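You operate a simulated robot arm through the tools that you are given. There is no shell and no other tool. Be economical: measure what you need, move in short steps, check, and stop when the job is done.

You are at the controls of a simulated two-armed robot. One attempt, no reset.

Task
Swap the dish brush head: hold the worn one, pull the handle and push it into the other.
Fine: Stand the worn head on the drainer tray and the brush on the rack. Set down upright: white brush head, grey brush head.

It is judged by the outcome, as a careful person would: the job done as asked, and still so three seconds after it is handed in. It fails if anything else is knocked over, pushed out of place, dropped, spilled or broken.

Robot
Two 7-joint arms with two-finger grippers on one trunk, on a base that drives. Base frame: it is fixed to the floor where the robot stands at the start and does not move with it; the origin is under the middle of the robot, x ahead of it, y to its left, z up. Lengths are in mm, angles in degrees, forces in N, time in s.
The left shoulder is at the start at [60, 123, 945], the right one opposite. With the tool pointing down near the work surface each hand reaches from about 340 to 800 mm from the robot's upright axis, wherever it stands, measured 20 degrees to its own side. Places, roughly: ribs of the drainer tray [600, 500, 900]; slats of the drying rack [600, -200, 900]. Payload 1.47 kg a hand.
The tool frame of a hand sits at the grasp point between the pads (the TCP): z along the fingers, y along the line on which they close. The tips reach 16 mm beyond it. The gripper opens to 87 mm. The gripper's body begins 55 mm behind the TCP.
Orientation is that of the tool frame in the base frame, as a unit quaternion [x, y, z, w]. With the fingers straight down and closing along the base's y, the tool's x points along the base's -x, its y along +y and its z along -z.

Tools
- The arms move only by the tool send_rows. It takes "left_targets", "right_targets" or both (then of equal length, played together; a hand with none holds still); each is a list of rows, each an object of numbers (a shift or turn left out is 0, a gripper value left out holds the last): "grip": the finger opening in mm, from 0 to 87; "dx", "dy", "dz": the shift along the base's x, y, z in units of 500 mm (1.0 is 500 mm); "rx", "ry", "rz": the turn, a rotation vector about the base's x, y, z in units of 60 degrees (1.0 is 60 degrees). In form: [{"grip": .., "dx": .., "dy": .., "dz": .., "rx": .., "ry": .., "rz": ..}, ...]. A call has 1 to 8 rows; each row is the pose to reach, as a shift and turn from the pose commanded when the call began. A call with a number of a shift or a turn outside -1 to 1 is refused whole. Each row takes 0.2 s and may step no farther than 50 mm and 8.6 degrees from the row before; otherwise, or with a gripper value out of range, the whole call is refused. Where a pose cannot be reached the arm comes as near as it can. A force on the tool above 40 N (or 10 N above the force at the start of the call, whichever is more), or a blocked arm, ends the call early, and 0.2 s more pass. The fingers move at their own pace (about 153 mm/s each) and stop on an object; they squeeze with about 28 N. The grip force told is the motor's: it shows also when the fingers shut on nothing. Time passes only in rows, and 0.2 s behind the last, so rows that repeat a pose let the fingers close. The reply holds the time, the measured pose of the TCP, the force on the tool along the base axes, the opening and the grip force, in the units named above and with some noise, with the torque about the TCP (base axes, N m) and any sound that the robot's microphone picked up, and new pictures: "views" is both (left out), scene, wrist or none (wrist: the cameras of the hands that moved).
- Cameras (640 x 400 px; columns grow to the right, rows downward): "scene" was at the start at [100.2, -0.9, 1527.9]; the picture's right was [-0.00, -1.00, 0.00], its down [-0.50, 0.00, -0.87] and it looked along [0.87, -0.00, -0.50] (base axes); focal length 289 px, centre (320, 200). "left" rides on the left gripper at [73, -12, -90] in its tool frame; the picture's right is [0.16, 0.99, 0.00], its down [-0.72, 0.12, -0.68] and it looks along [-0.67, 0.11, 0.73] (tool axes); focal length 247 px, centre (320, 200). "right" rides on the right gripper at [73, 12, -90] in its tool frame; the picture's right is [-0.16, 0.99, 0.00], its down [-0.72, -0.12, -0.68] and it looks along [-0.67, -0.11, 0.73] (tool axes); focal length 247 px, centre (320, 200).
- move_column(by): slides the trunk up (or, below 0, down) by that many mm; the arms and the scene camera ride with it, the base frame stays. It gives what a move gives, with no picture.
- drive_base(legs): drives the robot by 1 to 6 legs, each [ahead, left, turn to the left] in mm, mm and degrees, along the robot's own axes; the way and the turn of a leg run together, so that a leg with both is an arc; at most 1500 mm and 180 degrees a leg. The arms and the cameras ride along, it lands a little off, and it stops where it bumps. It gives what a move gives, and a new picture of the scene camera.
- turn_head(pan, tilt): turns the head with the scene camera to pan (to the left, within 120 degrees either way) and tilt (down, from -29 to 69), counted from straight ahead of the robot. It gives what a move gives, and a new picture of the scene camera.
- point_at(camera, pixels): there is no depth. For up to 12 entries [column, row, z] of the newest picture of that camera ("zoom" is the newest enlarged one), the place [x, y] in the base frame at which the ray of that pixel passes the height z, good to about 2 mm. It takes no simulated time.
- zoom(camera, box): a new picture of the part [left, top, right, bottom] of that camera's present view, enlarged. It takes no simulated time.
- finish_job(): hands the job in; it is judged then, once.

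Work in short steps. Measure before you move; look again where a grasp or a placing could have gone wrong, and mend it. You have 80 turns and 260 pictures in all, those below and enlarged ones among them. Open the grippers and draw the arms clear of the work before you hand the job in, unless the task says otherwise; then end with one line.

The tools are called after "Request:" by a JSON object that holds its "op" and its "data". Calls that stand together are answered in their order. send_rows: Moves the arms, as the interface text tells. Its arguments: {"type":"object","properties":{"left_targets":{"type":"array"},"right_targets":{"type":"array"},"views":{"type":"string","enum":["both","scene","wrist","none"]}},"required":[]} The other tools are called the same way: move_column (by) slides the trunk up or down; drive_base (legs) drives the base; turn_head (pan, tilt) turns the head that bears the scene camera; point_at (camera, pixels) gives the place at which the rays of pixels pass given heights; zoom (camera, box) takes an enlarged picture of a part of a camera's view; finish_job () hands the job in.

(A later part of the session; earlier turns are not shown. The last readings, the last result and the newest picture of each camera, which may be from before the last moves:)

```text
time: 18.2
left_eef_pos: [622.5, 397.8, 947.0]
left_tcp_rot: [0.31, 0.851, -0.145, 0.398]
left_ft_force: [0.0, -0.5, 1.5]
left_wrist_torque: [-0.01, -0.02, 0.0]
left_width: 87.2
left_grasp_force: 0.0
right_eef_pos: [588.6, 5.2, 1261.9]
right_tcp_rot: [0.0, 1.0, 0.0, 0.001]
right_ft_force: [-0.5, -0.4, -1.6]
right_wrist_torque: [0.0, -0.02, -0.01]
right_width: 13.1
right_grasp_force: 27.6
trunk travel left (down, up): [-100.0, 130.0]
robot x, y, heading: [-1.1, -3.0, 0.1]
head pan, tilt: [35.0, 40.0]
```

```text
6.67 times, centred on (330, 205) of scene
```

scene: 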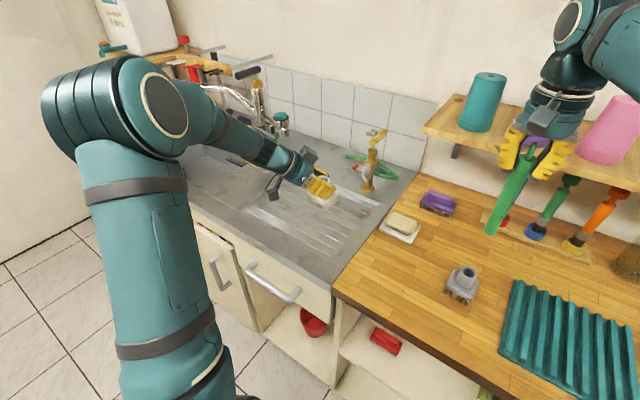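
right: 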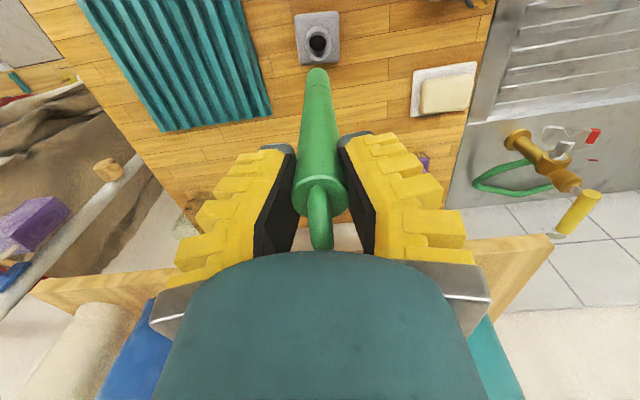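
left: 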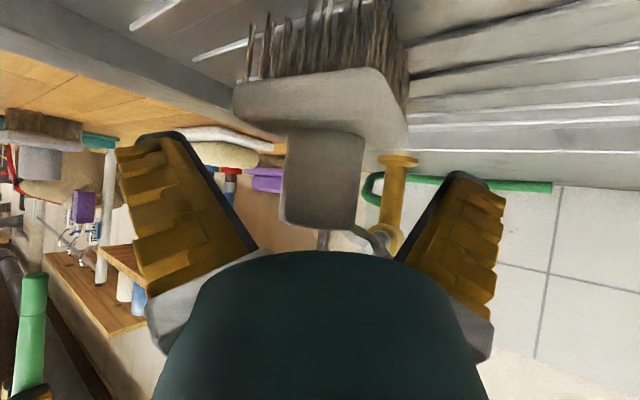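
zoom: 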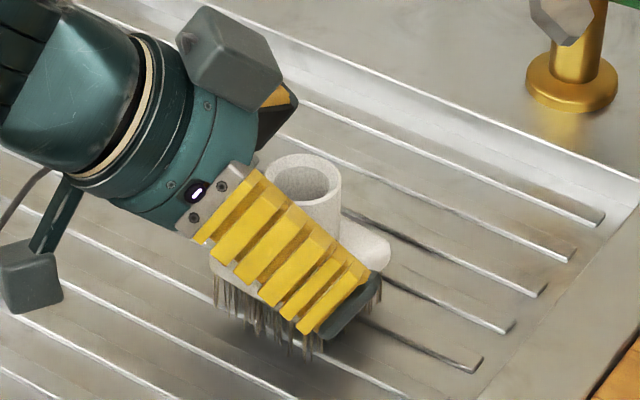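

The head stands free on the ribs. I back the left hand out along its axis and up, then look.

Request:
{"op": "send_rows", "data": {"left_targets": [{"dx": -0.044, "dy": 0.037, "dz": 0.048}, {"dx": -0.088, "dy": 0.074, "dz": 0.096}, {"dx": -0.132, "dy": 0.111, "dz": 0.144}, {"dx": -0.176, "dy": 0.148, "dz": 0.193}, {"dx": -0.2, "dy": 0.148, "dz": 0.26}], "views": "none"}}

Request:
{"op": "zoom", "data": {"camera": "scene", "box": [290, 175, 370, 235]}}

Request:
{"op": "zoom", "data": {"camera": "left", "box": [220, 0, 540, 200]}}

```text
time: 19.4
left_eef_pos: [521.9, 473.6, 1077.2]
left_tcp_rot: [0.31, 0.852, -0.144, 0.397]
left_ft_force: [-0.7, -0.2, 0.5]
left_wrist_torque: [0.01, 0.0, 0.01]
left_width: 86.8
left_grasp_force: 0.0
right_eef_pos: [588.6, 4.2, 1261.1]
right_tcp_rot: [0.001, 1.0, 0.0, 0.0]
right_ft_force: [0.0, -0.4, -0.4]
right_wrist_torque: [0.02, 0.01, 0.0]
right_width: 13.1
right_grasp_force: 28.3
trunk travel left (down, up): [-100.0, 130.0]
robot x, y, heading: [1.5, -2.1, -0.2]
head pan, tilt: [35.0, 40.0]
```

```text
6.67 times, centred on (330, 205) of scene
```

zoom: 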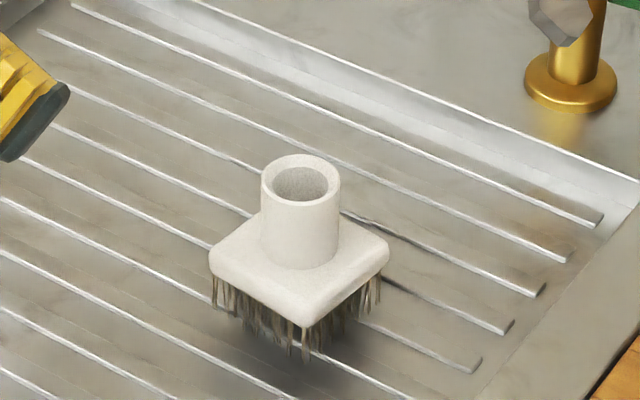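

```text
2.00 times, centred on (380, 100) of left
```

zoom: 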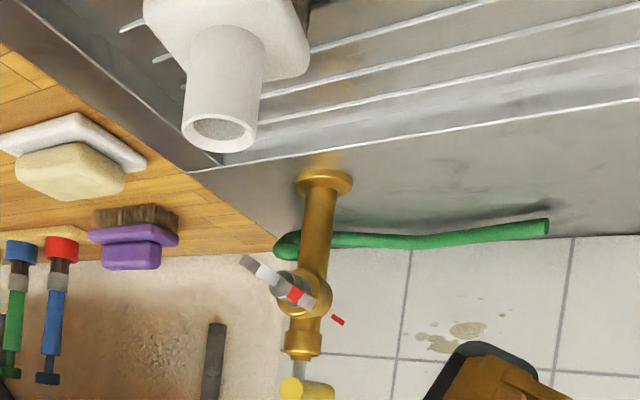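

The white head stands upright on the ribs. Now I bring the left hand to a stand-off at the grey head, and turn the head back to it.

Request:
{"op": "send_rows", "data": {"left_targets": [{"dx": -0.005, "dy": -0.096, "dz": -0.003}, {"dx": -0.011, "dy": -0.192, "dz": -0.006}, {"dx": -0.016, "dy": -0.288, "dz": -0.009}, {"dx": -0.022, "dy": -0.384, "dz": -0.012}, {"dx": -0.028, "dy": -0.48, "dz": -0.015}, {"dx": -0.033, "dy": -0.576, "dz": -0.018}, {"dx": -0.038, "dy": -0.672, "dz": -0.021}, {"dx": -0.044, "dy": -0.768, "dz": -0.024}], "views": "wrist"}}

Request:
{"op": "turn_head", "data": {"pan": 0, "tilt": 35}}

Request:
{"op": "zoom", "data": {"camera": "right", "box": [260, 0, 420, 100]}}

Request:
{"op": "zoom", "data": {"camera": "left", "box": [220, 0, 420, 125]}}

```text
time: 21.2
left_eef_pos: [495.9, 90.3, 1060.9]
left_tcp_rot: [0.309, 0.852, -0.143, 0.397]
left_ft_force: [-0.5, -0.4, -0.1]
left_wrist_torque: [0.03, 0.02, 0.01]
left_width: 86.9
left_grasp_force: 0.0
right_eef_pos: [589.6, 5.7, 1259.6]
right_tcp_rot: [-0.001, 1.0, 0.0, -0.001]
right_ft_force: [0.5, -0.1, -0.3]
right_wrist_torque: [0.0, 0.0, 0.01]
right_width: 13.1
right_grasp_force: 27.8
trunk travel left (down, up): [-100.0, 130.0]
robot x, y, heading: [-1.8, 5.1, 0.1]
head pan, tilt: [35.0, 40.0]
```

left: 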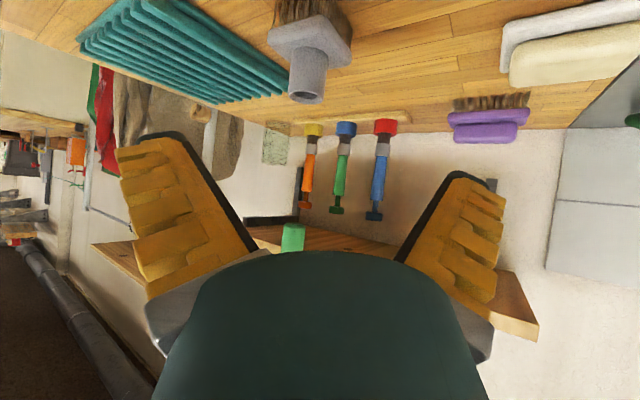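

```text
time: 22.2
left_eef_pos: [496.6, 92.5, 1062.2]
left_tcp_rot: [0.308, 0.853, -0.144, 0.396]
left_ft_force: [-0.5, -0.1, 0.8]
left_wrist_torque: [-0.02, 0.03, -0.01]
left_width: 87.0
left_grasp_force: 0.1
right_eef_pos: [589.2, 3.9, 1260.2]
right_tcp_rot: [-0.001, 1.0, -0.001, -0.001]
right_ft_force: [0.4, 0.4, -1.0]
right_wrist_torque: [-0.02, 0.0, 0.01]
right_width: 13.4
right_grasp_force: 28.0
trunk travel left (down, up): [-100.0, 130.0]
robot x, y, heading: [-2.5, 2.9, 0.1]
head pan, tilt: [0.0, 35.0]
```

scene: 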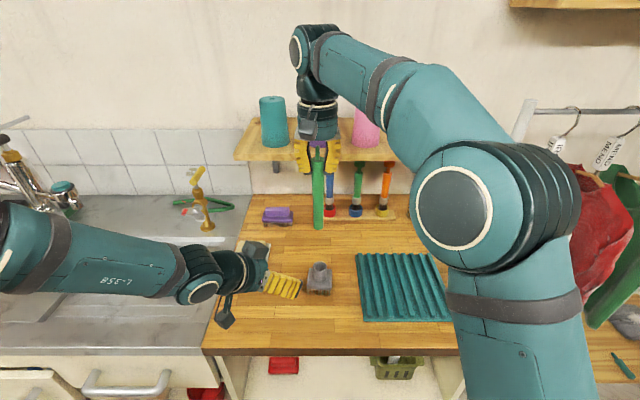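

```text
4.00 times, centred on (340, 50) of right
```

zoom: 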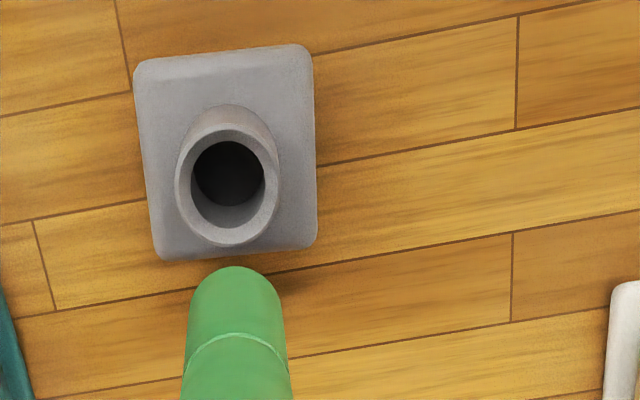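

```text
3.20 times, centred on (320, 62) of left
```

zoom: 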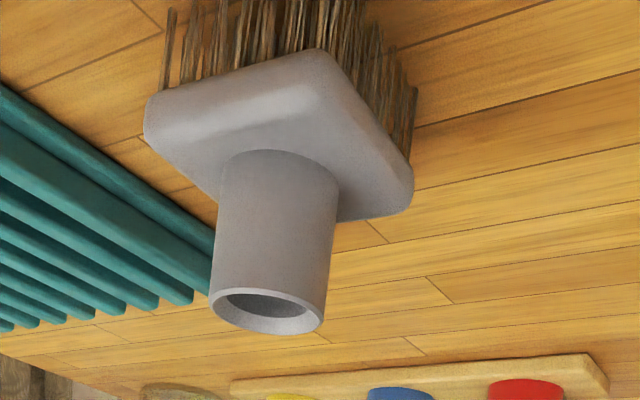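

Grey rim centre is at right (317,46.2) and left (303.4,97). The handle bottom is at left (293,226) and scene (319,229). I triangulate both.

Request:
{"op": "point_at", "data": {"camera": "right", "pixels": [[317, 46.2, 970], [317, 46.2, 980], [318.8, 68, 1090], [318.8, 68, 1110]]}}

Request:
{"op": "point_at", "data": {"camera": "left", "pixels": [[303.4, 97, 970], [303.4, 97, 980], [293, 226, 1100], [293, 226, 1110], [293, 226, 1090]]}}

Request:
{"op": "point_at", "data": {"camera": "scene", "pixels": [[319, 268, 970], [319, 268, 980], [319, 227, 1090], [319, 227, 1100], [319, 227, 1110], [316, 150, 1270]]}}

Request:
{"op": "zoom", "data": {"camera": "scene", "box": [280, 130, 360, 300]}}

```text
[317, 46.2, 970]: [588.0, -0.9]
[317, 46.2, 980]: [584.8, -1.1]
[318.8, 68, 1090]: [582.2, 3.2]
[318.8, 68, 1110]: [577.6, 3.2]
```

```text
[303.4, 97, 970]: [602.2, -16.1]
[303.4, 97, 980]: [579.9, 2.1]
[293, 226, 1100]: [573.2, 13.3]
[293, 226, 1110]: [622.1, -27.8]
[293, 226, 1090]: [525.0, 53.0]
```

```text
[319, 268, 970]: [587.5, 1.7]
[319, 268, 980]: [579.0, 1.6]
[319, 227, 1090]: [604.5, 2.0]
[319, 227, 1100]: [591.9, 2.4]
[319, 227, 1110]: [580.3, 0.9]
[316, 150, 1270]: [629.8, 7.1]
```

```text
2.35 times, centred on (320, 215) of scene
```

zoom: 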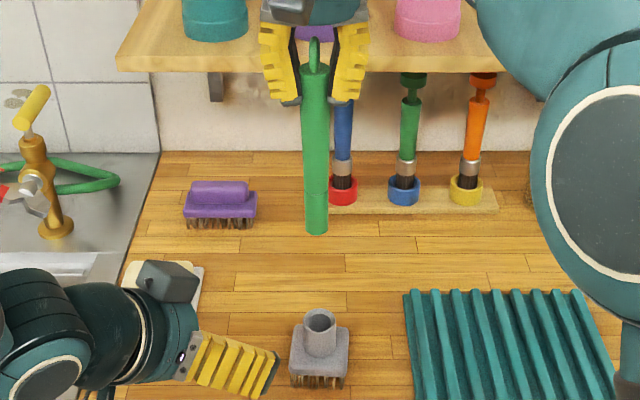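

Grey rim: (585.5,-1,977); handle bottom: about (590,2.5,1103), so it clears the left hand. I advance the left hand around the grey tube, open.

Request:
{"op": "send_rows", "data": {"left_targets": [{"dx": 0.002, "dy": -0.037, "dz": -0.004}, {"dx": 0.046, "dy": -0.074, "dz": -0.052}, {"dx": 0.09, "dy": -0.111, "dz": -0.1}, {"dx": 0.134, "dy": -0.148, "dz": -0.148}, {"dx": 0.167, "dy": -0.176, "dz": -0.185}, {"dx": 0.178, "dy": -0.185, "dz": -0.197}]}}

```text
time: 23.6
left_eef_pos: [587.7, -4.9, 968.5]
left_tcp_rot: [0.309, 0.852, -0.144, 0.398]
left_ft_force: [-0.4, 0.6, -0.1]
left_wrist_torque: [-0.02, 0.0, 0.0]
left_width: 87.1
left_grasp_force: 0.0
right_eef_pos: [588.4, 4.9, 1260.4]
right_tcp_rot: [0.0, 1.0, 0.0, 0.0]
right_ft_force: [-0.4, 0.7, -1.5]
right_wrist_torque: [-0.03, -0.03, 0.0]
right_width: 13.3
right_grasp_force: 27.5
trunk travel left (down, up): [-100.0, 130.0]
robot x, y, heading: [-3.7, -1.9, 0.1]
head pan, tilt: [0.0, 35.0]
```

scene: 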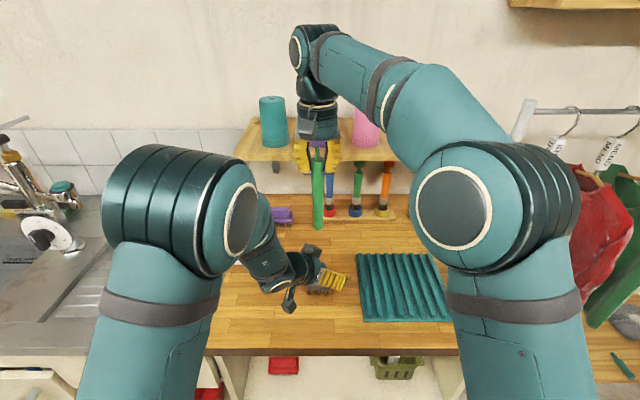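
left: 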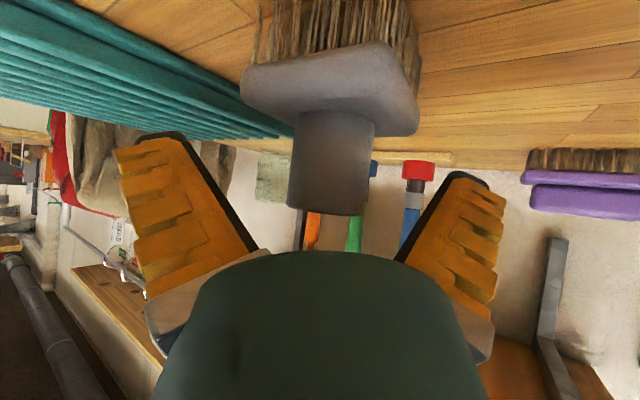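

The tube is at column about 330 vs TCP 320, and the hand sits 5 mm high. I correct (+1,+5.5,-4) and then close.

Request:
{"op": "send_rows", "data": {"left_targets": [{"dx": 0.002, "dy": 0.011, "dz": -0.009}, {"dx": 0.002, "dy": 0.011, "dz": -0.009, "grip": 50}, {"dx": 0.002, "dy": 0.011, "dz": -0.009, "grip": 22}, {"dx": 0.002, "dy": 0.011, "dz": -0.009, "grip": 22}], "views": "wrist"}}

Request:
{"op": "zoom", "data": {"camera": "right", "box": [260, 0, 420, 100]}}

```text
time: 24.6
left_eef_pos: [589.6, 0.6, 964.0]
left_tcp_rot: [0.31, 0.852, -0.145, 0.397]
left_ft_force: [-0.9, -0.4, 2.8]
left_wrist_torque: [0.06, 0.09, 0.04]
left_width: 31.3
left_grasp_force: 27.9
right_eef_pos: [589.3, 5.0, 1261.0]
right_tcp_rot: [0.0, 1.0, 0.0, 0.0]
right_ft_force: [-0.6, 0.4, -0.7]
right_wrist_torque: [0.01, -0.02, -0.04]
right_width: 13.5
right_grasp_force: 27.9
trunk travel left (down, up): [-100.0, 130.0]
robot x, y, heading: [2.8, 0.1, 0.1]
head pan, tilt: [0.0, 35.0]
```

left: 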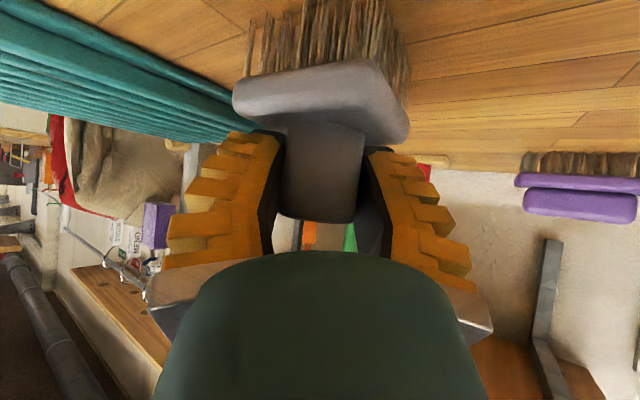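

```text
4.00 times, centred on (340, 50) of right
```

zoom: 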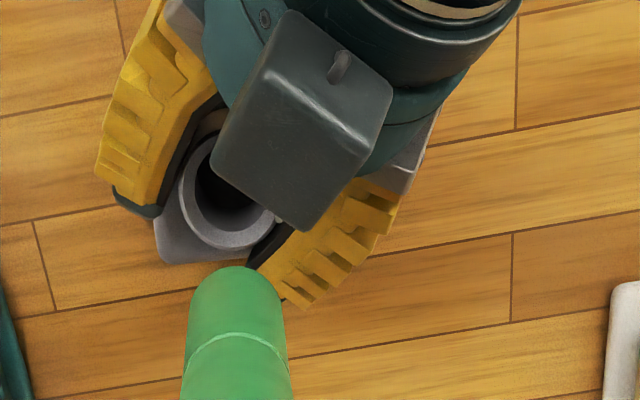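

The grey rim centre is now about (586,0,977) and the handle bottom about (590,2.5,1103). I shift the right hand (-4,-2.5) and descend to leave the handle end about 10 mm above the rim, then check.

Request:
{"op": "send_rows", "data": {"right_targets": [{"dx": -0.008, "dy": -0.005}, {"dx": -0.008, "dy": -0.005, "dz": -0.05}, {"dx": -0.008, "dy": -0.005, "dz": -0.1}, {"dx": -0.008, "dy": -0.005, "dz": -0.15}, {"dx": -0.008, "dy": -0.005, "dz": -0.19}, {"dx": -0.008, "dy": -0.005, "dz": -0.222}], "views": "none"}}

Request:
{"op": "zoom", "data": {"camera": "scene", "box": [280, 190, 370, 300]}}

Request:
{"op": "zoom", "data": {"camera": "right", "box": [240, 0, 400, 200]}}

Request:
{"op": "zoom", "data": {"camera": "left", "box": [220, 60, 440, 260]}}

```text
time: 26.0
left_eef_pos: [590.0, 1.0, 963.2]
left_tcp_rot: [0.311, 0.851, -0.145, 0.397]
left_ft_force: [-0.7, -0.6, 4.6]
left_wrist_torque: [-0.23, -0.08, 0.1]
left_width: 31.0
left_grasp_force: 28.7
right_eef_pos: [582.6, -0.3, 1148.1]
right_tcp_rot: [0.001, 1.0, 0.0, 0.001]
right_ft_force: [1.3, -1.6, 0.1]
right_wrist_torque: [-0.14, -0.07, 0.02]
right_width: 13.8
right_grasp_force: 27.8
trunk travel left (down, up): [-100.0, 130.0]
robot x, y, heading: [-0.8, -0.3, 0.1]
head pan, tilt: [0.0, 35.0]
```

```text
3.64 times, centred on (325, 245) of scene
```

zoom: 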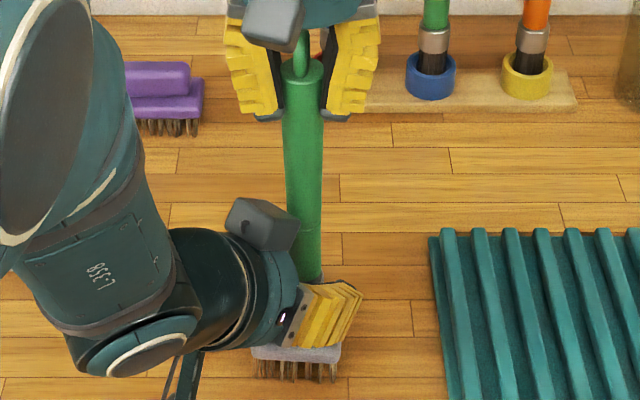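

```text
2.00 times, centred on (320, 100) of right
```

zoom: 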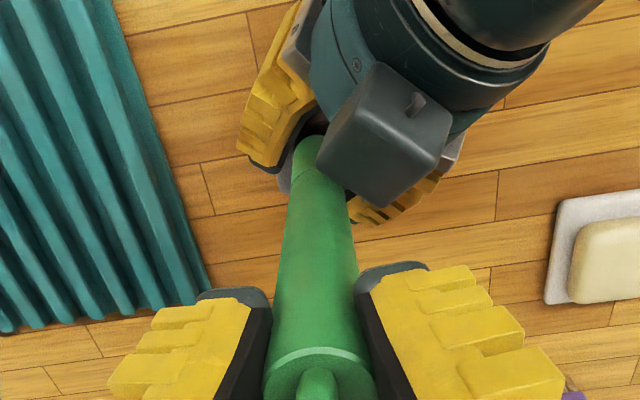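

```text
2.00 times, centred on (330, 160) of left
```

zoom: 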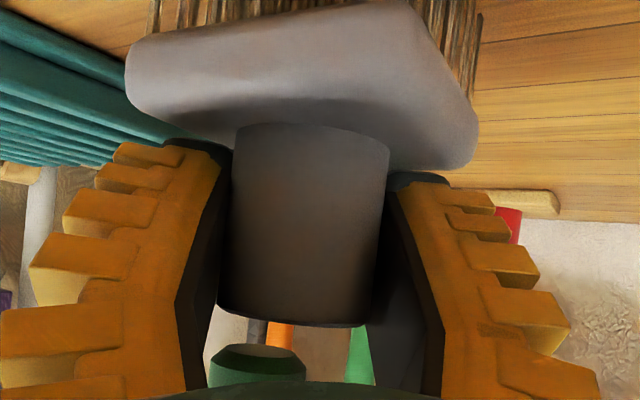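

Forces are near zero, but in the left view the handle end (zoom 257,350) looks offset from the tube axis (307). I triangulate the handle end and the rim again before inserting.

Request:
{"op": "point_at", "data": {"camera": "left", "pixels": [[298.5, 234, 985], [298.5, 234, 990], [298.5, 234, 995], [298.5, 234, 1000], [323, 221, 970], [323, 221, 977], [323, 221, 984]]}}

Request:
{"op": "point_at", "data": {"camera": "scene", "pixels": [[322.2, 266.5, 975], [322.2, 266.5, 985], [322.2, 266.5, 995], [318.5, 287, 935], [306.5, 287, 935], [330.7, 287, 935]]}}

Request:
{"op": "point_at", "data": {"camera": "right", "pixels": [[316, 68, 985], [316, 68, 995], [305.5, 96, 977], [306, 88, 977]]}}

Request:
{"op": "zoom", "data": {"camera": "right", "box": [290, 40, 370, 120]}}

```text
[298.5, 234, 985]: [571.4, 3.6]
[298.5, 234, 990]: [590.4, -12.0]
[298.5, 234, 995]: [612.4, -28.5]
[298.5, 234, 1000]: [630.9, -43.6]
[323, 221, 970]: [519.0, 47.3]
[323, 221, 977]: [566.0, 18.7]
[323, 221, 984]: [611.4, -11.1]
```

```text
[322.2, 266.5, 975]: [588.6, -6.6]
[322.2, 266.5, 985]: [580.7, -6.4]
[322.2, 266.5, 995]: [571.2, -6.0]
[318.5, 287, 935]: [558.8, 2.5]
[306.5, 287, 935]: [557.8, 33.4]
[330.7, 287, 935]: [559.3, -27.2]
```

```text
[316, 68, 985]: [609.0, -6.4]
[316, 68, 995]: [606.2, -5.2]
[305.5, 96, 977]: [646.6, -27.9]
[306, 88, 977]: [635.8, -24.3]
```

```text
5.00 times, centred on (330, 80) of right
```

zoom: 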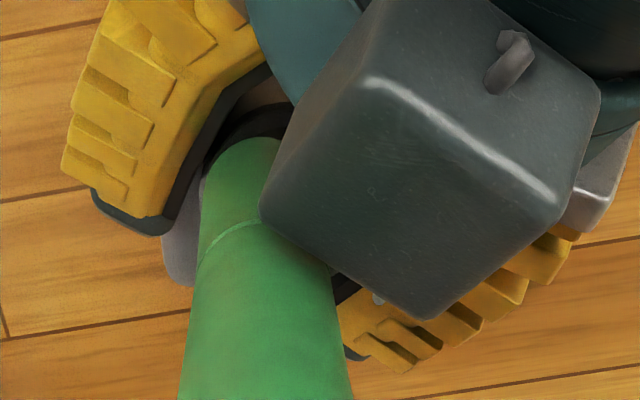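

Handle end is at about (582,-6.5,987), while the grey axis from the left grip is about (590,2.5). I shift the right hand (+8,+9) at this height and look again.

Request:
{"op": "send_rows", "data": {"right_targets": [{"dx": 0.008, "dy": 0.009}, {"dx": 0.016, "dy": 0.018}, {"dx": 0.016, "dy": 0.018}], "views": "none"}}

Request:
{"op": "zoom", "data": {"camera": "scene", "box": [280, 190, 370, 300]}}

Request:
{"op": "zoom", "data": {"camera": "right", "box": [270, 20, 390, 120]}}

Request:
{"op": "zoom", "data": {"camera": "left", "box": [220, 60, 440, 260]}}

```text
time: 26.8
left_eef_pos: [591.1, 1.3, 963.5]
left_tcp_rot: [0.309, 0.852, -0.143, 0.397]
left_ft_force: [-0.3, -0.6, 5.3]
left_wrist_torque: [-0.13, 0.08, 0.11]
left_width: 30.9
left_grasp_force: 27.5
right_eef_pos: [591.4, 9.1, 1148.6]
right_tcp_rot: [0.001, 1.0, 0.0, 0.0]
right_ft_force: [0.1, -0.6, -0.7]
right_wrist_torque: [0.0, 0.0, 0.0]
right_width: 13.4
right_grasp_force: 28.0
trunk travel left (down, up): [-100.0, 130.0]
robot x, y, heading: [-3.9, -2.9, -0.2]
head pan, tilt: [0.0, 35.0]
```

```text
3.64 times, centred on (325, 245) of scene
```

zoom: 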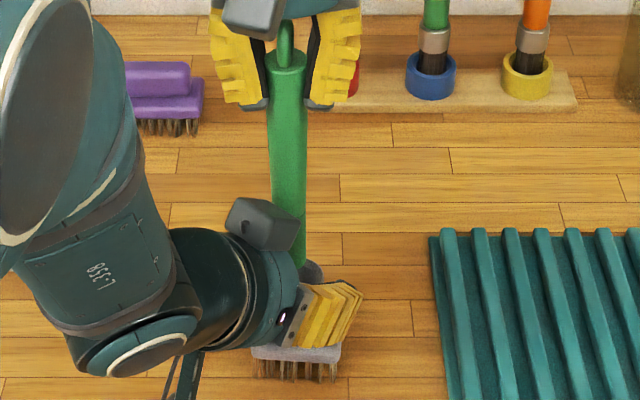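

```text
4.00 times, centred on (330, 70) of right
```

zoom: 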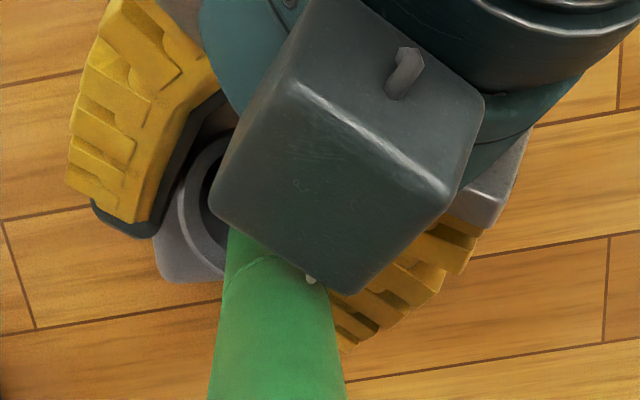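

```text
2.00 times, centred on (330, 160) of left
```

zoom: 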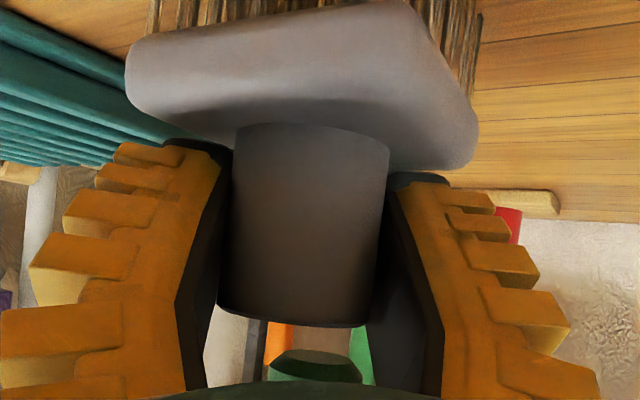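

Now the end is about 4 mm too far in +y (left view 315 vs 302 expected; scene 290 vs 297). I go back 4 mm in y and lower gently into the rim.

Request:
{"op": "send_rows", "data": {"right_targets": [{"dx": -0.002, "dy": -0.008}, {"dx": -0.002, "dy": -0.008, "dz": -0.008}, {"dx": -0.002, "dy": -0.008, "dz": -0.016}, {"dx": -0.002, "dy": -0.008, "dz": -0.024}], "views": "none"}}

Request:
{"op": "zoom", "data": {"camera": "scene", "box": [280, 190, 370, 300]}}

Request:
{"op": "zoom", "data": {"camera": "left", "box": [220, 60, 440, 260]}}

```text
time: 27.8
left_eef_pos: [591.0, 0.3, 964.7]
left_tcp_rot: [0.31, 0.852, -0.144, 0.397]
left_ft_force: [1.6, -1.1, 5.6]
left_wrist_torque: [-0.14, 0.04, 0.1]
left_width: 30.8
left_grasp_force: 28.1
right_eef_pos: [589.9, 3.9, 1134.8]
right_tcp_rot: [0.0, 1.0, 0.0, 0.0]
right_ft_force: [0.1, 0.5, -0.2]
right_wrist_torque: [-0.01, 0.03, 0.02]
right_width: 13.6
right_grasp_force: 27.7
trunk travel left (down, up): [-100.0, 130.0]
robot x, y, heading: [-0.2, 1.8, -0.0]
head pan, tilt: [0.0, 35.0]
```

```text
3.64 times, centred on (325, 245) of scene
```

zoom: 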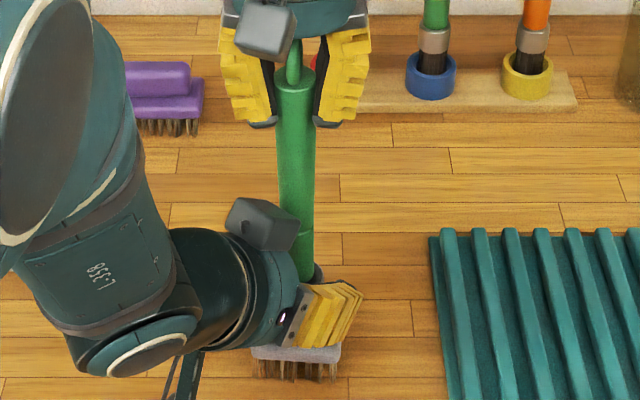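

```text
2.00 times, centred on (330, 160) of left
```

zoom: 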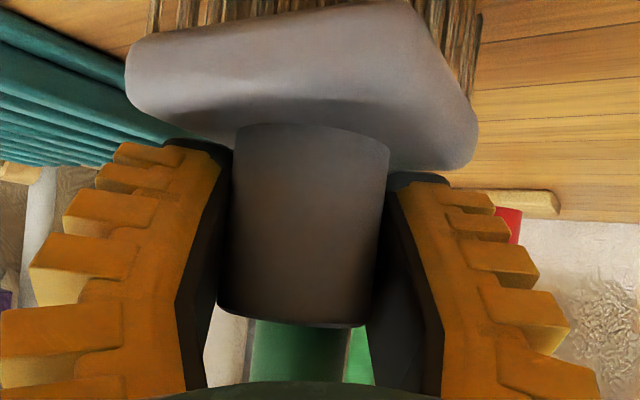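

The handle is now centred at the rim (left zoom 300) with no force. I keep lowering in 3 mm steps.

Request:
{"op": "send_rows", "data": {"right_targets": [{"dz": -0.006}, {"dz": -0.012}, {"dz": -0.018}, {"dz": -0.024}, {"dz": -0.03}], "views": "none"}}

Request:
{"op": "zoom", "data": {"camera": "scene", "box": [280, 190, 370, 300]}}

Request:
{"op": "zoom", "data": {"camera": "left", "box": [220, 60, 440, 260]}}

```text
time: 29.0
left_eef_pos: [591.0, 1.1, 964.5]
left_tcp_rot: [0.309, 0.852, -0.145, 0.397]
left_ft_force: [1.5, -0.6, 5.3]
left_wrist_torque: [-0.14, 0.07, 0.04]
left_width: 30.8
left_grasp_force: 27.8
right_eef_pos: [590.4, 5.3, 1120.3]
right_tcp_rot: [0.0, 1.0, 0.0, -0.001]
right_ft_force: [-0.5, 0.1, -0.9]
right_wrist_torque: [-0.03, 0.03, -0.01]
right_width: 13.8
right_grasp_force: 28.1
trunk travel left (down, up): [-100.0, 130.0]
robot x, y, heading: [-1.1, 0.4, -0.0]
head pan, tilt: [0.0, 35.0]
```

```text
3.64 times, centred on (325, 245) of scene
```

zoom: 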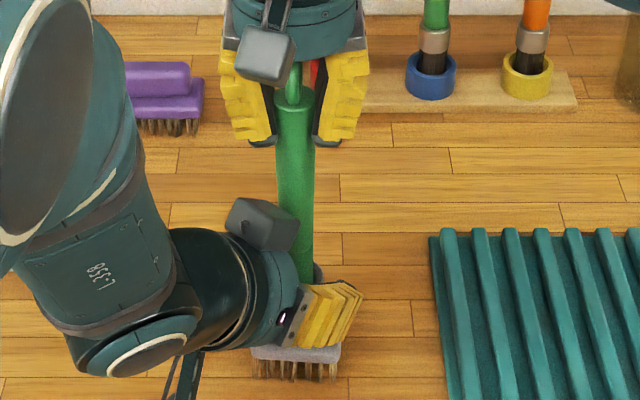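

```text
2.00 times, centred on (330, 160) of left
```

zoom: 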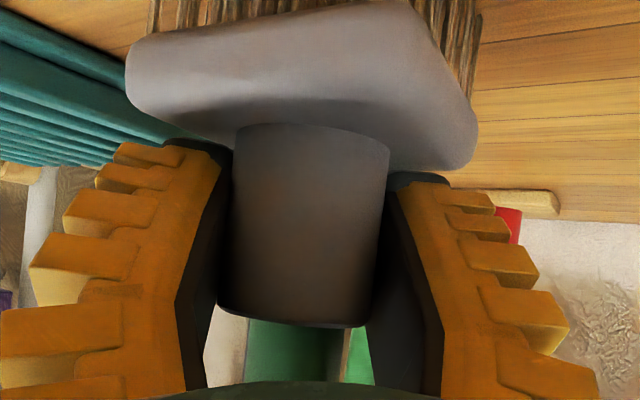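

The handle went in 15 mm with no resistance. I continue down, watching for the seat.

Request:
{"op": "send_rows", "data": {"right_targets": [{"dz": -0.006}, {"dz": -0.012}, {"dz": -0.018}, {"dz": -0.024}, {"dz": -0.03}], "views": "none"}}

Request:
{"op": "zoom", "data": {"camera": "scene", "box": [280, 190, 370, 300]}}

```text
time: 30.2
left_eef_pos: [589.6, 0.9, 964.6]
left_tcp_rot: [0.311, 0.851, -0.145, 0.397]
left_ft_force: [1.0, -0.8, 5.2]
left_wrist_torque: [-0.09, 0.11, 0.06]
left_width: 30.7
left_grasp_force: 28.5
right_eef_pos: [589.5, 5.9, 1106.6]
right_tcp_rot: [0.0, 1.0, 0.001, 0.0]
right_ft_force: [-0.2, 1.3, -1.2]
right_wrist_torque: [-0.02, -0.02, 0.02]
right_width: 13.3
right_grasp_force: 27.7
trunk travel left (down, up): [-100.0, 130.0]
robot x, y, heading: [-0.9, -1.5, -0.0]
head pan, tilt: [0.0, 35.0]
```

```text
3.64 times, centred on (325, 245) of scene
```

zoom: 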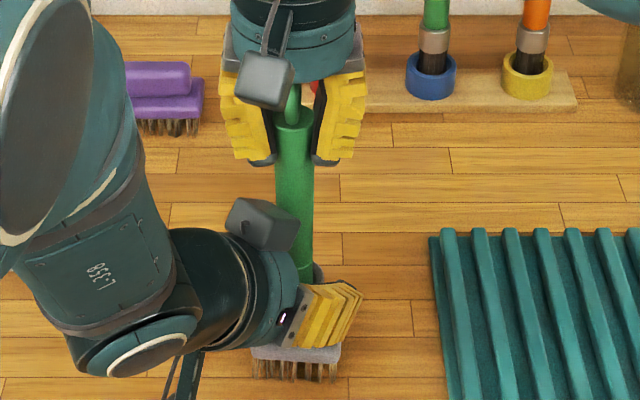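

Still no resistance at TCP 1106 (the seated value on the worn head was about 1102). I go on in 2 mm steps.

Request:
{"op": "send_rows", "data": {"right_targets": [{"dz": -0.004}, {"dz": -0.008}, {"dz": -0.012}, {"dz": -0.016}, {"dz": -0.02}], "views": "none"}}

Request:
{"op": "zoom", "data": {"camera": "scene", "box": [280, 190, 370, 300]}}

```text
time: 31.4
left_eef_pos: [589.8, 1.9, 964.6]
left_tcp_rot: [0.31, 0.852, -0.143, 0.397]
left_ft_force: [6.0, -0.6, -2.4]
left_wrist_torque: [-0.12, 0.05, 0.15]
left_width: 29.7
left_grasp_force: 28.0
right_eef_pos: [588.8, 3.8, 1096.8]
right_tcp_rot: [0.0, 1.0, 0.0, 0.0]
right_ft_force: [-0.6, -0.5, 22.4]
right_wrist_torque: [-0.01, -0.01, -0.01]
right_width: 20.6
right_grasp_force: 27.9
trunk travel left (down, up): [-100.0, 130.0]
robot x, y, heading: [0.2, 0.5, -0.2]
head pan, tilt: [0.0, 35.0]
```

```text
3.64 times, centred on (325, 245) of scene
```

zoom: 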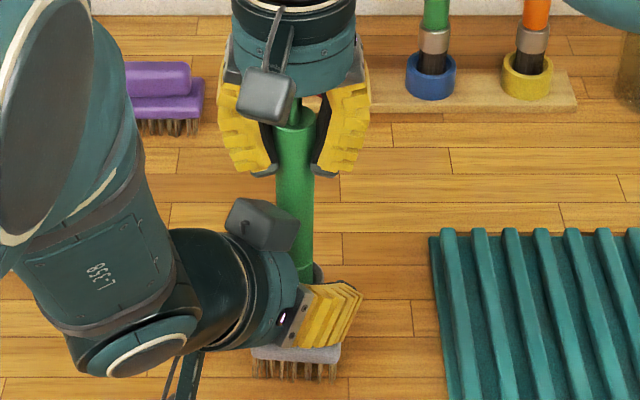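

Resistance: 22 N up. I check the depth by the groove on the handle in the wrist views.

Request:
{"op": "zoom", "data": {"camera": "left", "box": [220, 60, 440, 260]}}

Request:
{"op": "zoom", "data": {"camera": "right", "box": [240, 60, 400, 260]}}

Request:
{"op": "zoom", "data": {"camera": "scene", "box": [300, 210, 340, 280]}}

```text
2.00 times, centred on (330, 160) of left
```

zoom: 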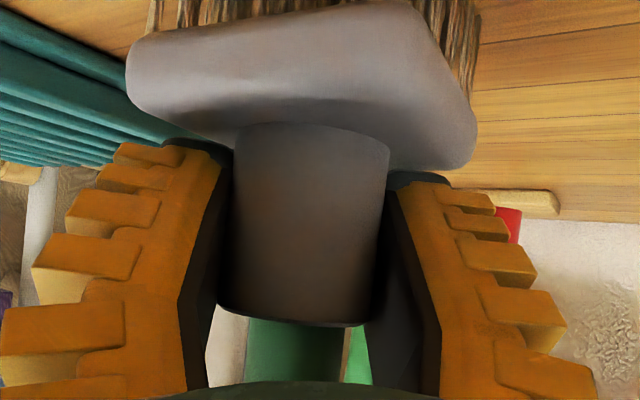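

```text
2.00 times, centred on (320, 160) of right
```

zoom: 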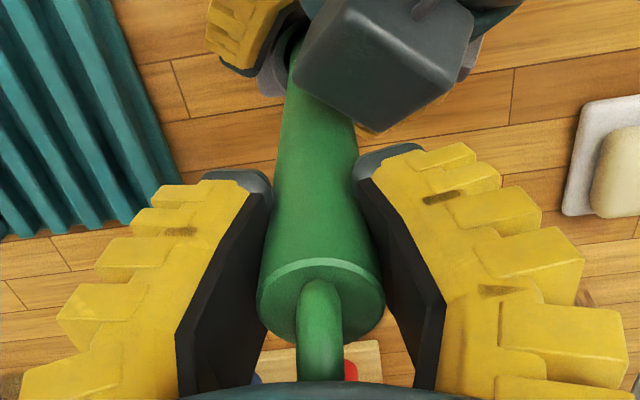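

```text
5.71 times, centred on (320, 245) of scene
```

zoom: 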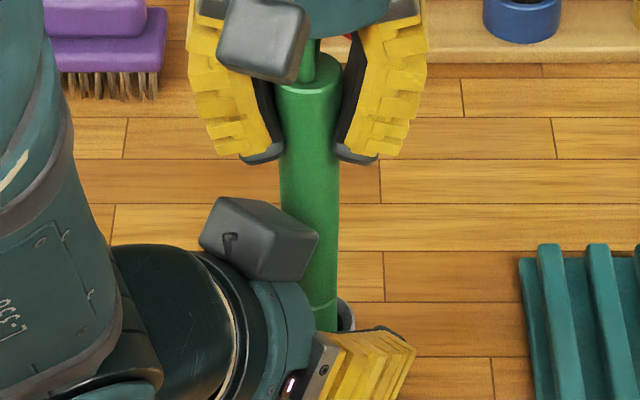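

The groove sits at the rim just as it did in the worn head, so it is essentially seated. I press once more by 4 mm to seat firmly.

Request:
{"op": "send_rows", "data": {"right_targets": [{"dz": -0.004}, {"dz": -0.008}, {"dz": -0.008}], "views": "none"}}

Request:
{"op": "zoom", "data": {"camera": "scene", "box": [300, 210, 340, 280]}}

Request:
{"op": "zoom", "data": {"camera": "right", "box": [240, 60, 400, 260]}}

```text
time: 32.2
left_eef_pos: [589.8, 1.1, 964.1]
left_tcp_rot: [0.31, 0.852, -0.144, 0.397]
left_ft_force: [3.5, 0.7, -1.8]
left_wrist_torque: [-0.3, 0.06, 0.14]
left_width: 29.8
left_grasp_force: 27.9
right_eef_pos: [589.0, 4.2, 1093.9]
right_tcp_rot: [0.0, 1.0, 0.0, 0.0]
right_ft_force: [0.2, -1.5, 23.6]
right_wrist_torque: [-0.07, -0.05, -0.04]
right_width: 22.2
right_grasp_force: 27.9
trunk travel left (down, up): [-100.0, 130.0]
robot x, y, heading: [1.8, -2.4, -0.1]
head pan, tilt: [0.0, 35.0]
```

```text
5.71 times, centred on (320, 245) of scene
```

zoom: 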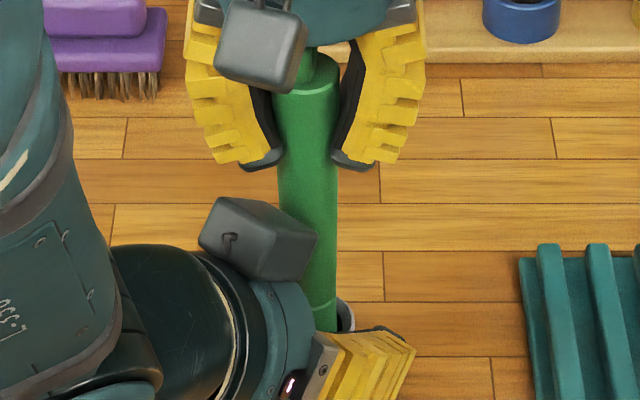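

```text
2.00 times, centred on (320, 160) of right
```

zoom: 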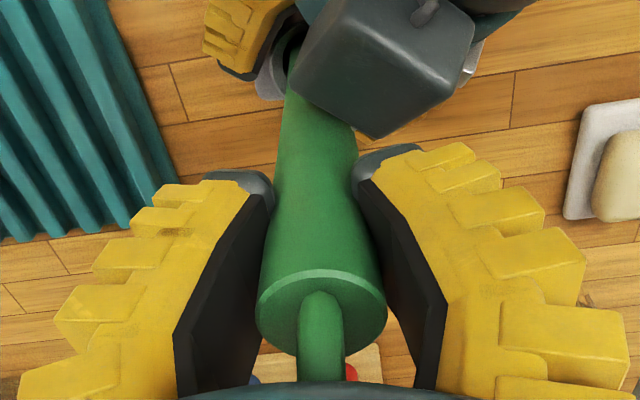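

The handle no longer moves down (groove unchanged); the fingers only slide on it at about 23 N, so it is seated. I relax the right hand 2 mm, open the left fingers, and retreat the left hand horizontally so its box clears the right fingers.

Request:
{"op": "send_rows", "data": {"left_targets": [{}, {"grip": 50}, {"grip": 75}, {"grip": 87}], "right_targets": [{"dz": 0.005}, {"dz": 0.005}, {"dz": 0.005}, {"dz": 0.005}], "views": "wrist"}}

```text
time: 33.2
left_eef_pos: [590.3, 0.4, 963.8]
left_tcp_rot: [0.31, 0.852, -0.145, 0.397]
left_ft_force: [-0.2, 0.2, -0.3]
left_wrist_torque: [-0.08, -0.02, 0.05]
left_width: 86.9
left_grasp_force: 0.1
right_eef_pos: [590.7, 5.4, 1093.4]
right_tcp_rot: [-0.001, 1.0, -0.001, -0.001]
right_ft_force: [0.5, -1.1, -2.0]
right_wrist_torque: [-0.08, -0.04, -0.01]
right_width: 21.5
right_grasp_force: 28.0
trunk travel left (down, up): [-100.0, 130.0]
robot x, y, heading: [2.0, 0.5, 0.1]
head pan, tilt: [0.0, 35.0]
```

right: 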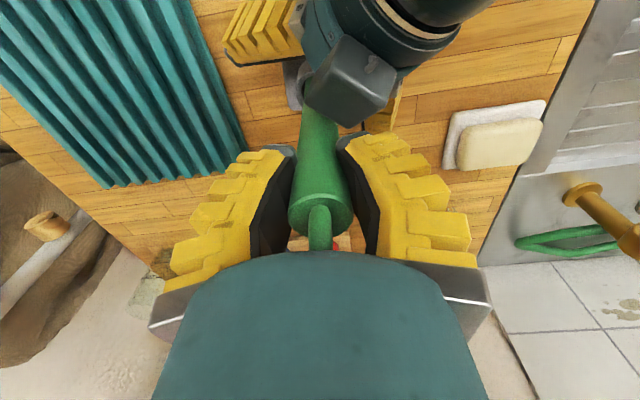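
left: 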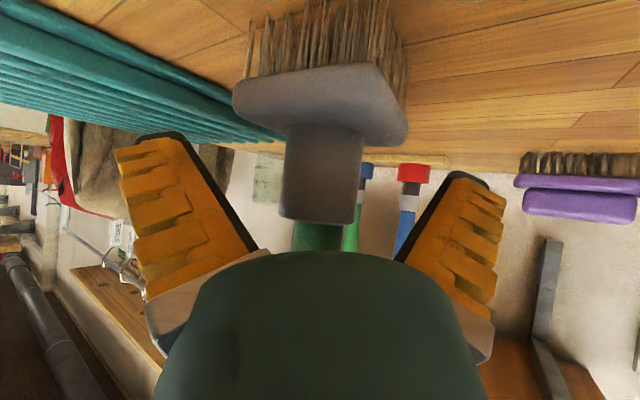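

Left fingers are open. I retreat the left hand horizontally back-left by 120 mm, then up and away.

Request:
{"op": "send_rows", "data": {"left_targets": [{"dx": -0.06, "dy": 0.051, "dz": 0.004}, {"dx": -0.12, "dy": 0.102, "dz": 0.01}, {"dx": -0.18, "dy": 0.153, "dz": 0.03}, {"dx": -0.22, "dy": 0.21, "dz": 0.08}, {"dx": -0.24, "dy": 0.29, "dz": 0.12}, {"dx": -0.25, "dy": 0.37, "dz": 0.16}], "views": "none"}}

Request:
{"op": "zoom", "data": {"camera": "scene", "box": [280, 190, 370, 300]}}

Request:
{"op": "zoom", "data": {"camera": "right", "box": [240, 60, 400, 260]}}

Request:
{"op": "zoom", "data": {"camera": "left", "box": [160, 0, 480, 260]}}

```text
time: 34.6
left_eef_pos: [464.8, 190.2, 1040.6]
left_tcp_rot: [0.309, 0.852, -0.144, 0.397]
left_ft_force: [-0.8, 0.9, -0.7]
left_wrist_torque: [-0.01, -0.02, 0.02]
left_width: 87.1
left_grasp_force: 0.0
right_eef_pos: [588.9, 7.3, 1096.8]
right_tcp_rot: [-0.001, 1.0, 0.0, 0.0]
right_ft_force: [-0.5, -0.1, -1.7]
right_wrist_torque: [0.0, 0.02, 0.02]
right_width: 20.8
right_grasp_force: 28.5
trunk travel left (down, up): [-100.0, 130.0]
robot x, y, heading: [-1.2, -2.3, -0.1]
head pan, tilt: [0.0, 35.0]
```

```text
3.64 times, centred on (325, 245) of scene
```

zoom: 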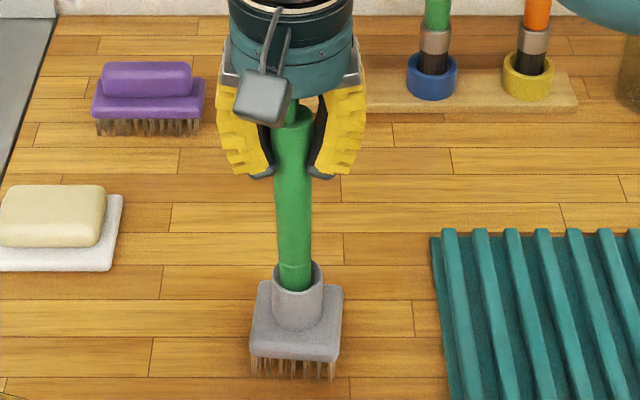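

```text
2.00 times, centred on (320, 160) of right
```

zoom: 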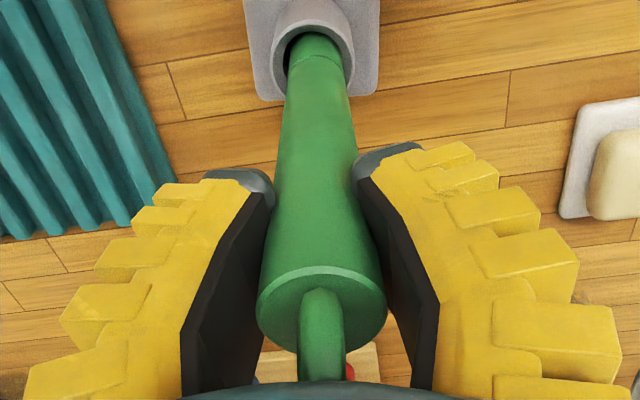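

```text
1.54 times, centred on (320, 130) of left
```

zoom: 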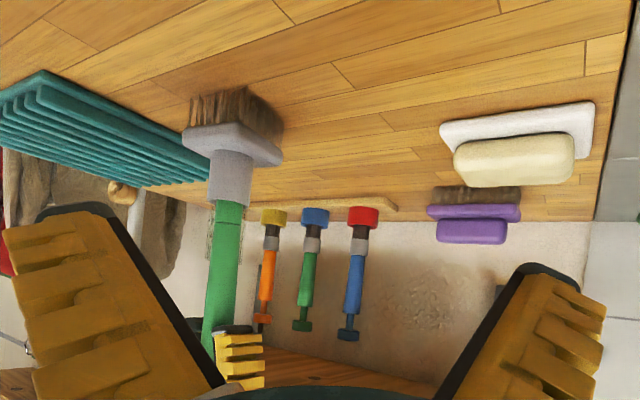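

The brush is assembled with the groove at the rim as before. I lift it 30 mm and see whether the grey head comes along.

Request:
{"op": "send_rows", "data": {"right_targets": [{"dz": 0.01}, {"dz": 0.03}, {"dz": 0.06}, {"dz": 0.06}], "views": "none"}}

Request:
{"op": "zoom", "data": {"camera": "scene", "box": [280, 190, 370, 300]}}

Request:
{"op": "zoom", "data": {"camera": "left", "box": [160, 0, 480, 260]}}

```text
time: 35.6
left_eef_pos: [465.8, 188.8, 1041.7]
left_tcp_rot: [0.31, 0.852, -0.144, 0.397]
left_ft_force: [0.6, -1.0, -0.3]
left_wrist_torque: [0.0, -0.03, 0.05]
left_width: 87.0
left_grasp_force: 0.0
right_eef_pos: [588.9, 6.7, 1124.5]
right_tcp_rot: [0.0, 1.0, 0.0, 0.0]
right_ft_force: [0.8, 1.3, -2.3]
right_wrist_torque: [-0.01, 0.0, 0.0]
right_width: 20.0
right_grasp_force: 27.4
trunk travel left (down, up): [-100.0, 130.0]
robot x, y, heading: [2.7, 0.8, -0.0]
head pan, tilt: [0.0, 35.0]
```

```text
3.64 times, centred on (325, 245) of scene
```

zoom: 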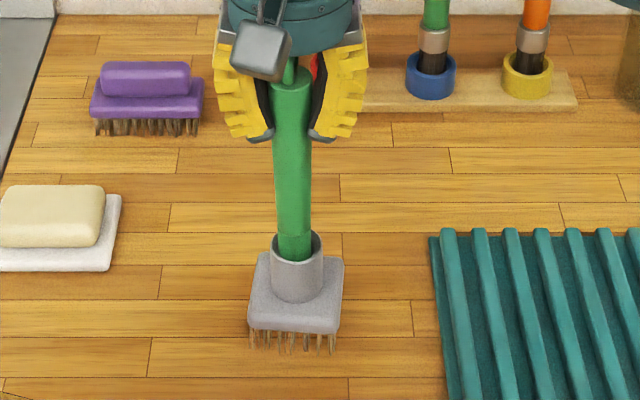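

```text
1.54 times, centred on (320, 130) of left
```

zoom: 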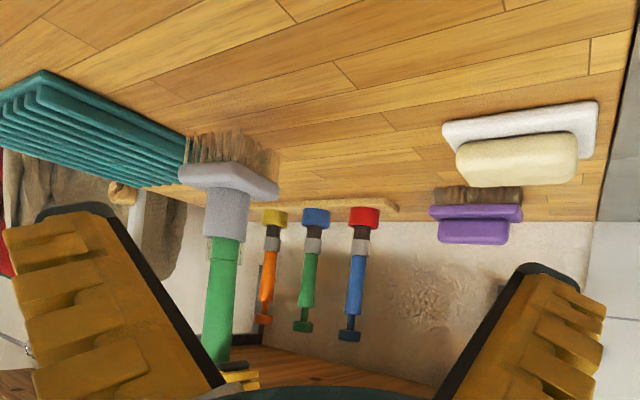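

The head comes along securely. I raise it 50 mm more and carry it over the rack at about (598,-215).

Request:
{"op": "send_rows", "data": {"right_targets": [{"dz": 0.08}, {"dx": 0.005, "dy": -0.05, "dz": 0.12}, {"dx": 0.01, "dy": -0.14, "dz": 0.12}, {"dx": 0.015, "dy": -0.23, "dz": 0.12}, {"dx": 0.018, "dy": -0.32, "dz": 0.12}, {"dx": 0.018, "dy": -0.4, "dz": 0.12}, {"dx": 0.018, "dy": -0.44, "dz": 0.12}]}}

Request:
{"op": "turn_head", "data": {"pan": -20, "tilt": 40}}

```text
time: 37.2
left_eef_pos: [465.5, 188.4, 1042.2]
left_tcp_rot: [0.309, 0.852, -0.143, 0.397]
left_ft_force: [-0.3, -0.2, 0.3]
left_wrist_torque: [0.0, -0.01, 0.01]
left_width: 86.8
left_grasp_force: 0.0
right_eef_pos: [598.1, -218.9, 1183.8]
right_tcp_rot: [0.0, 1.0, 0.0, 0.0]
right_ft_force: [-0.4, -0.2, -2.1]
right_wrist_torque: [-0.02, 0.01, -0.01]
right_width: 19.8
right_grasp_force: 27.9
trunk travel left (down, up): [-100.0, 130.0]
robot x, y, heading: [1.2, 3.1, 0.0]
head pan, tilt: [0.0, 35.0]
```

scene: 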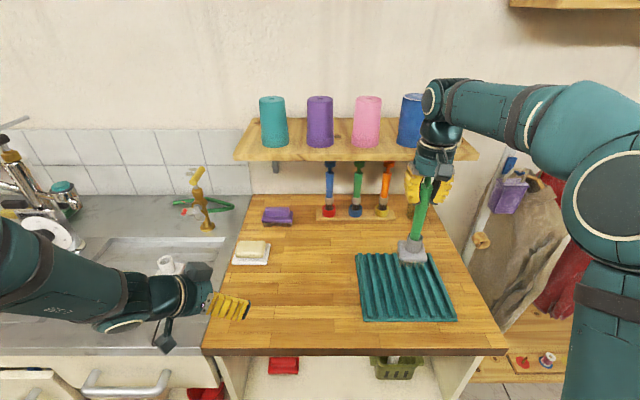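
right: 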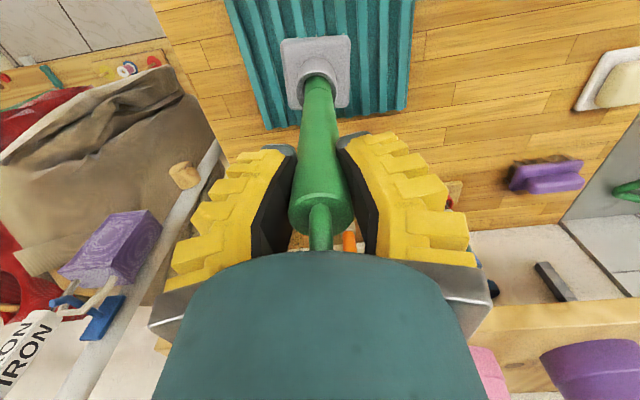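

```text
time: 38.0
left_eef_pos: [466.5, 187.3, 1041.3]
left_tcp_rot: [0.31, 0.852, -0.145, 0.397]
left_ft_force: [0.2, 0.8, 0.4]
left_wrist_torque: [0.0, -0.01, 0.0]
left_width: 86.9
left_grasp_force: 0.0
right_eef_pos: [598.3, -217.9, 1183.5]
right_tcp_rot: [0.0, 1.0, 0.0, 0.001]
right_ft_force: [-0.5, -0.1, -2.2]
right_wrist_torque: [0.04, -0.01, 0.0]
right_width: 19.3
right_grasp_force: 27.8
trunk travel left (down, up): [-100.0, 130.0]
robot x, y, heading: [3.9, -1.6, 0.3]
head pan, tilt: [-20.0, 40.0]
```

scene: 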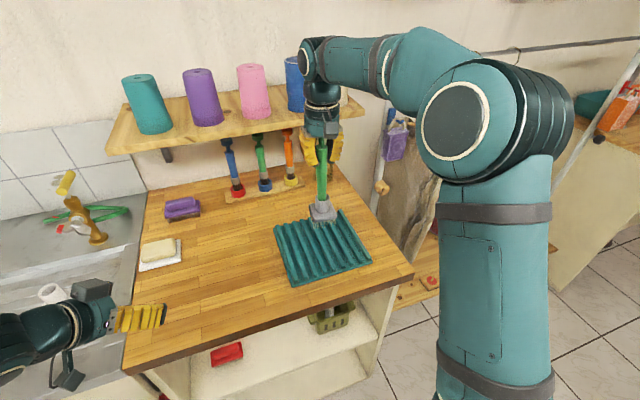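

I enlarge the rack in both views to find the ridge lines.

Request:
{"op": "zoom", "data": {"camera": "scene", "box": [265, 180, 385, 290]}}

Request:
{"op": "zoom", "data": {"camera": "right", "box": [220, 0, 420, 130]}}

```text
3.64 times, centred on (325, 235) of scene
```

zoom: 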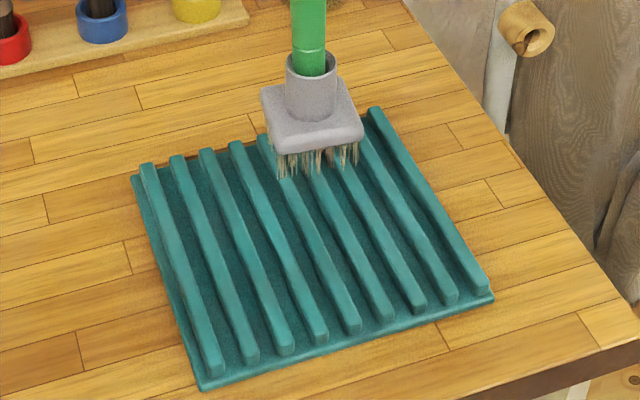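

```text
3.08 times, centred on (320, 65) of right
```

zoom: 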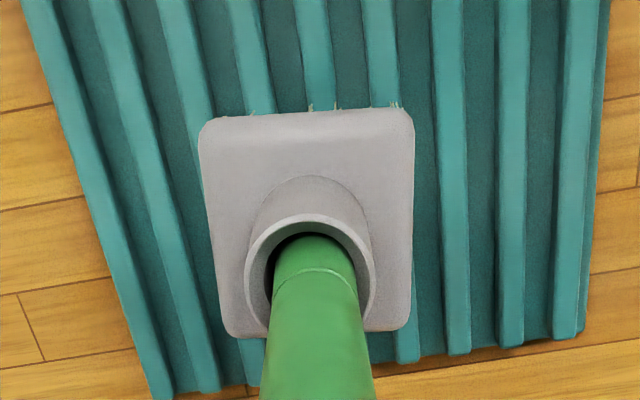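

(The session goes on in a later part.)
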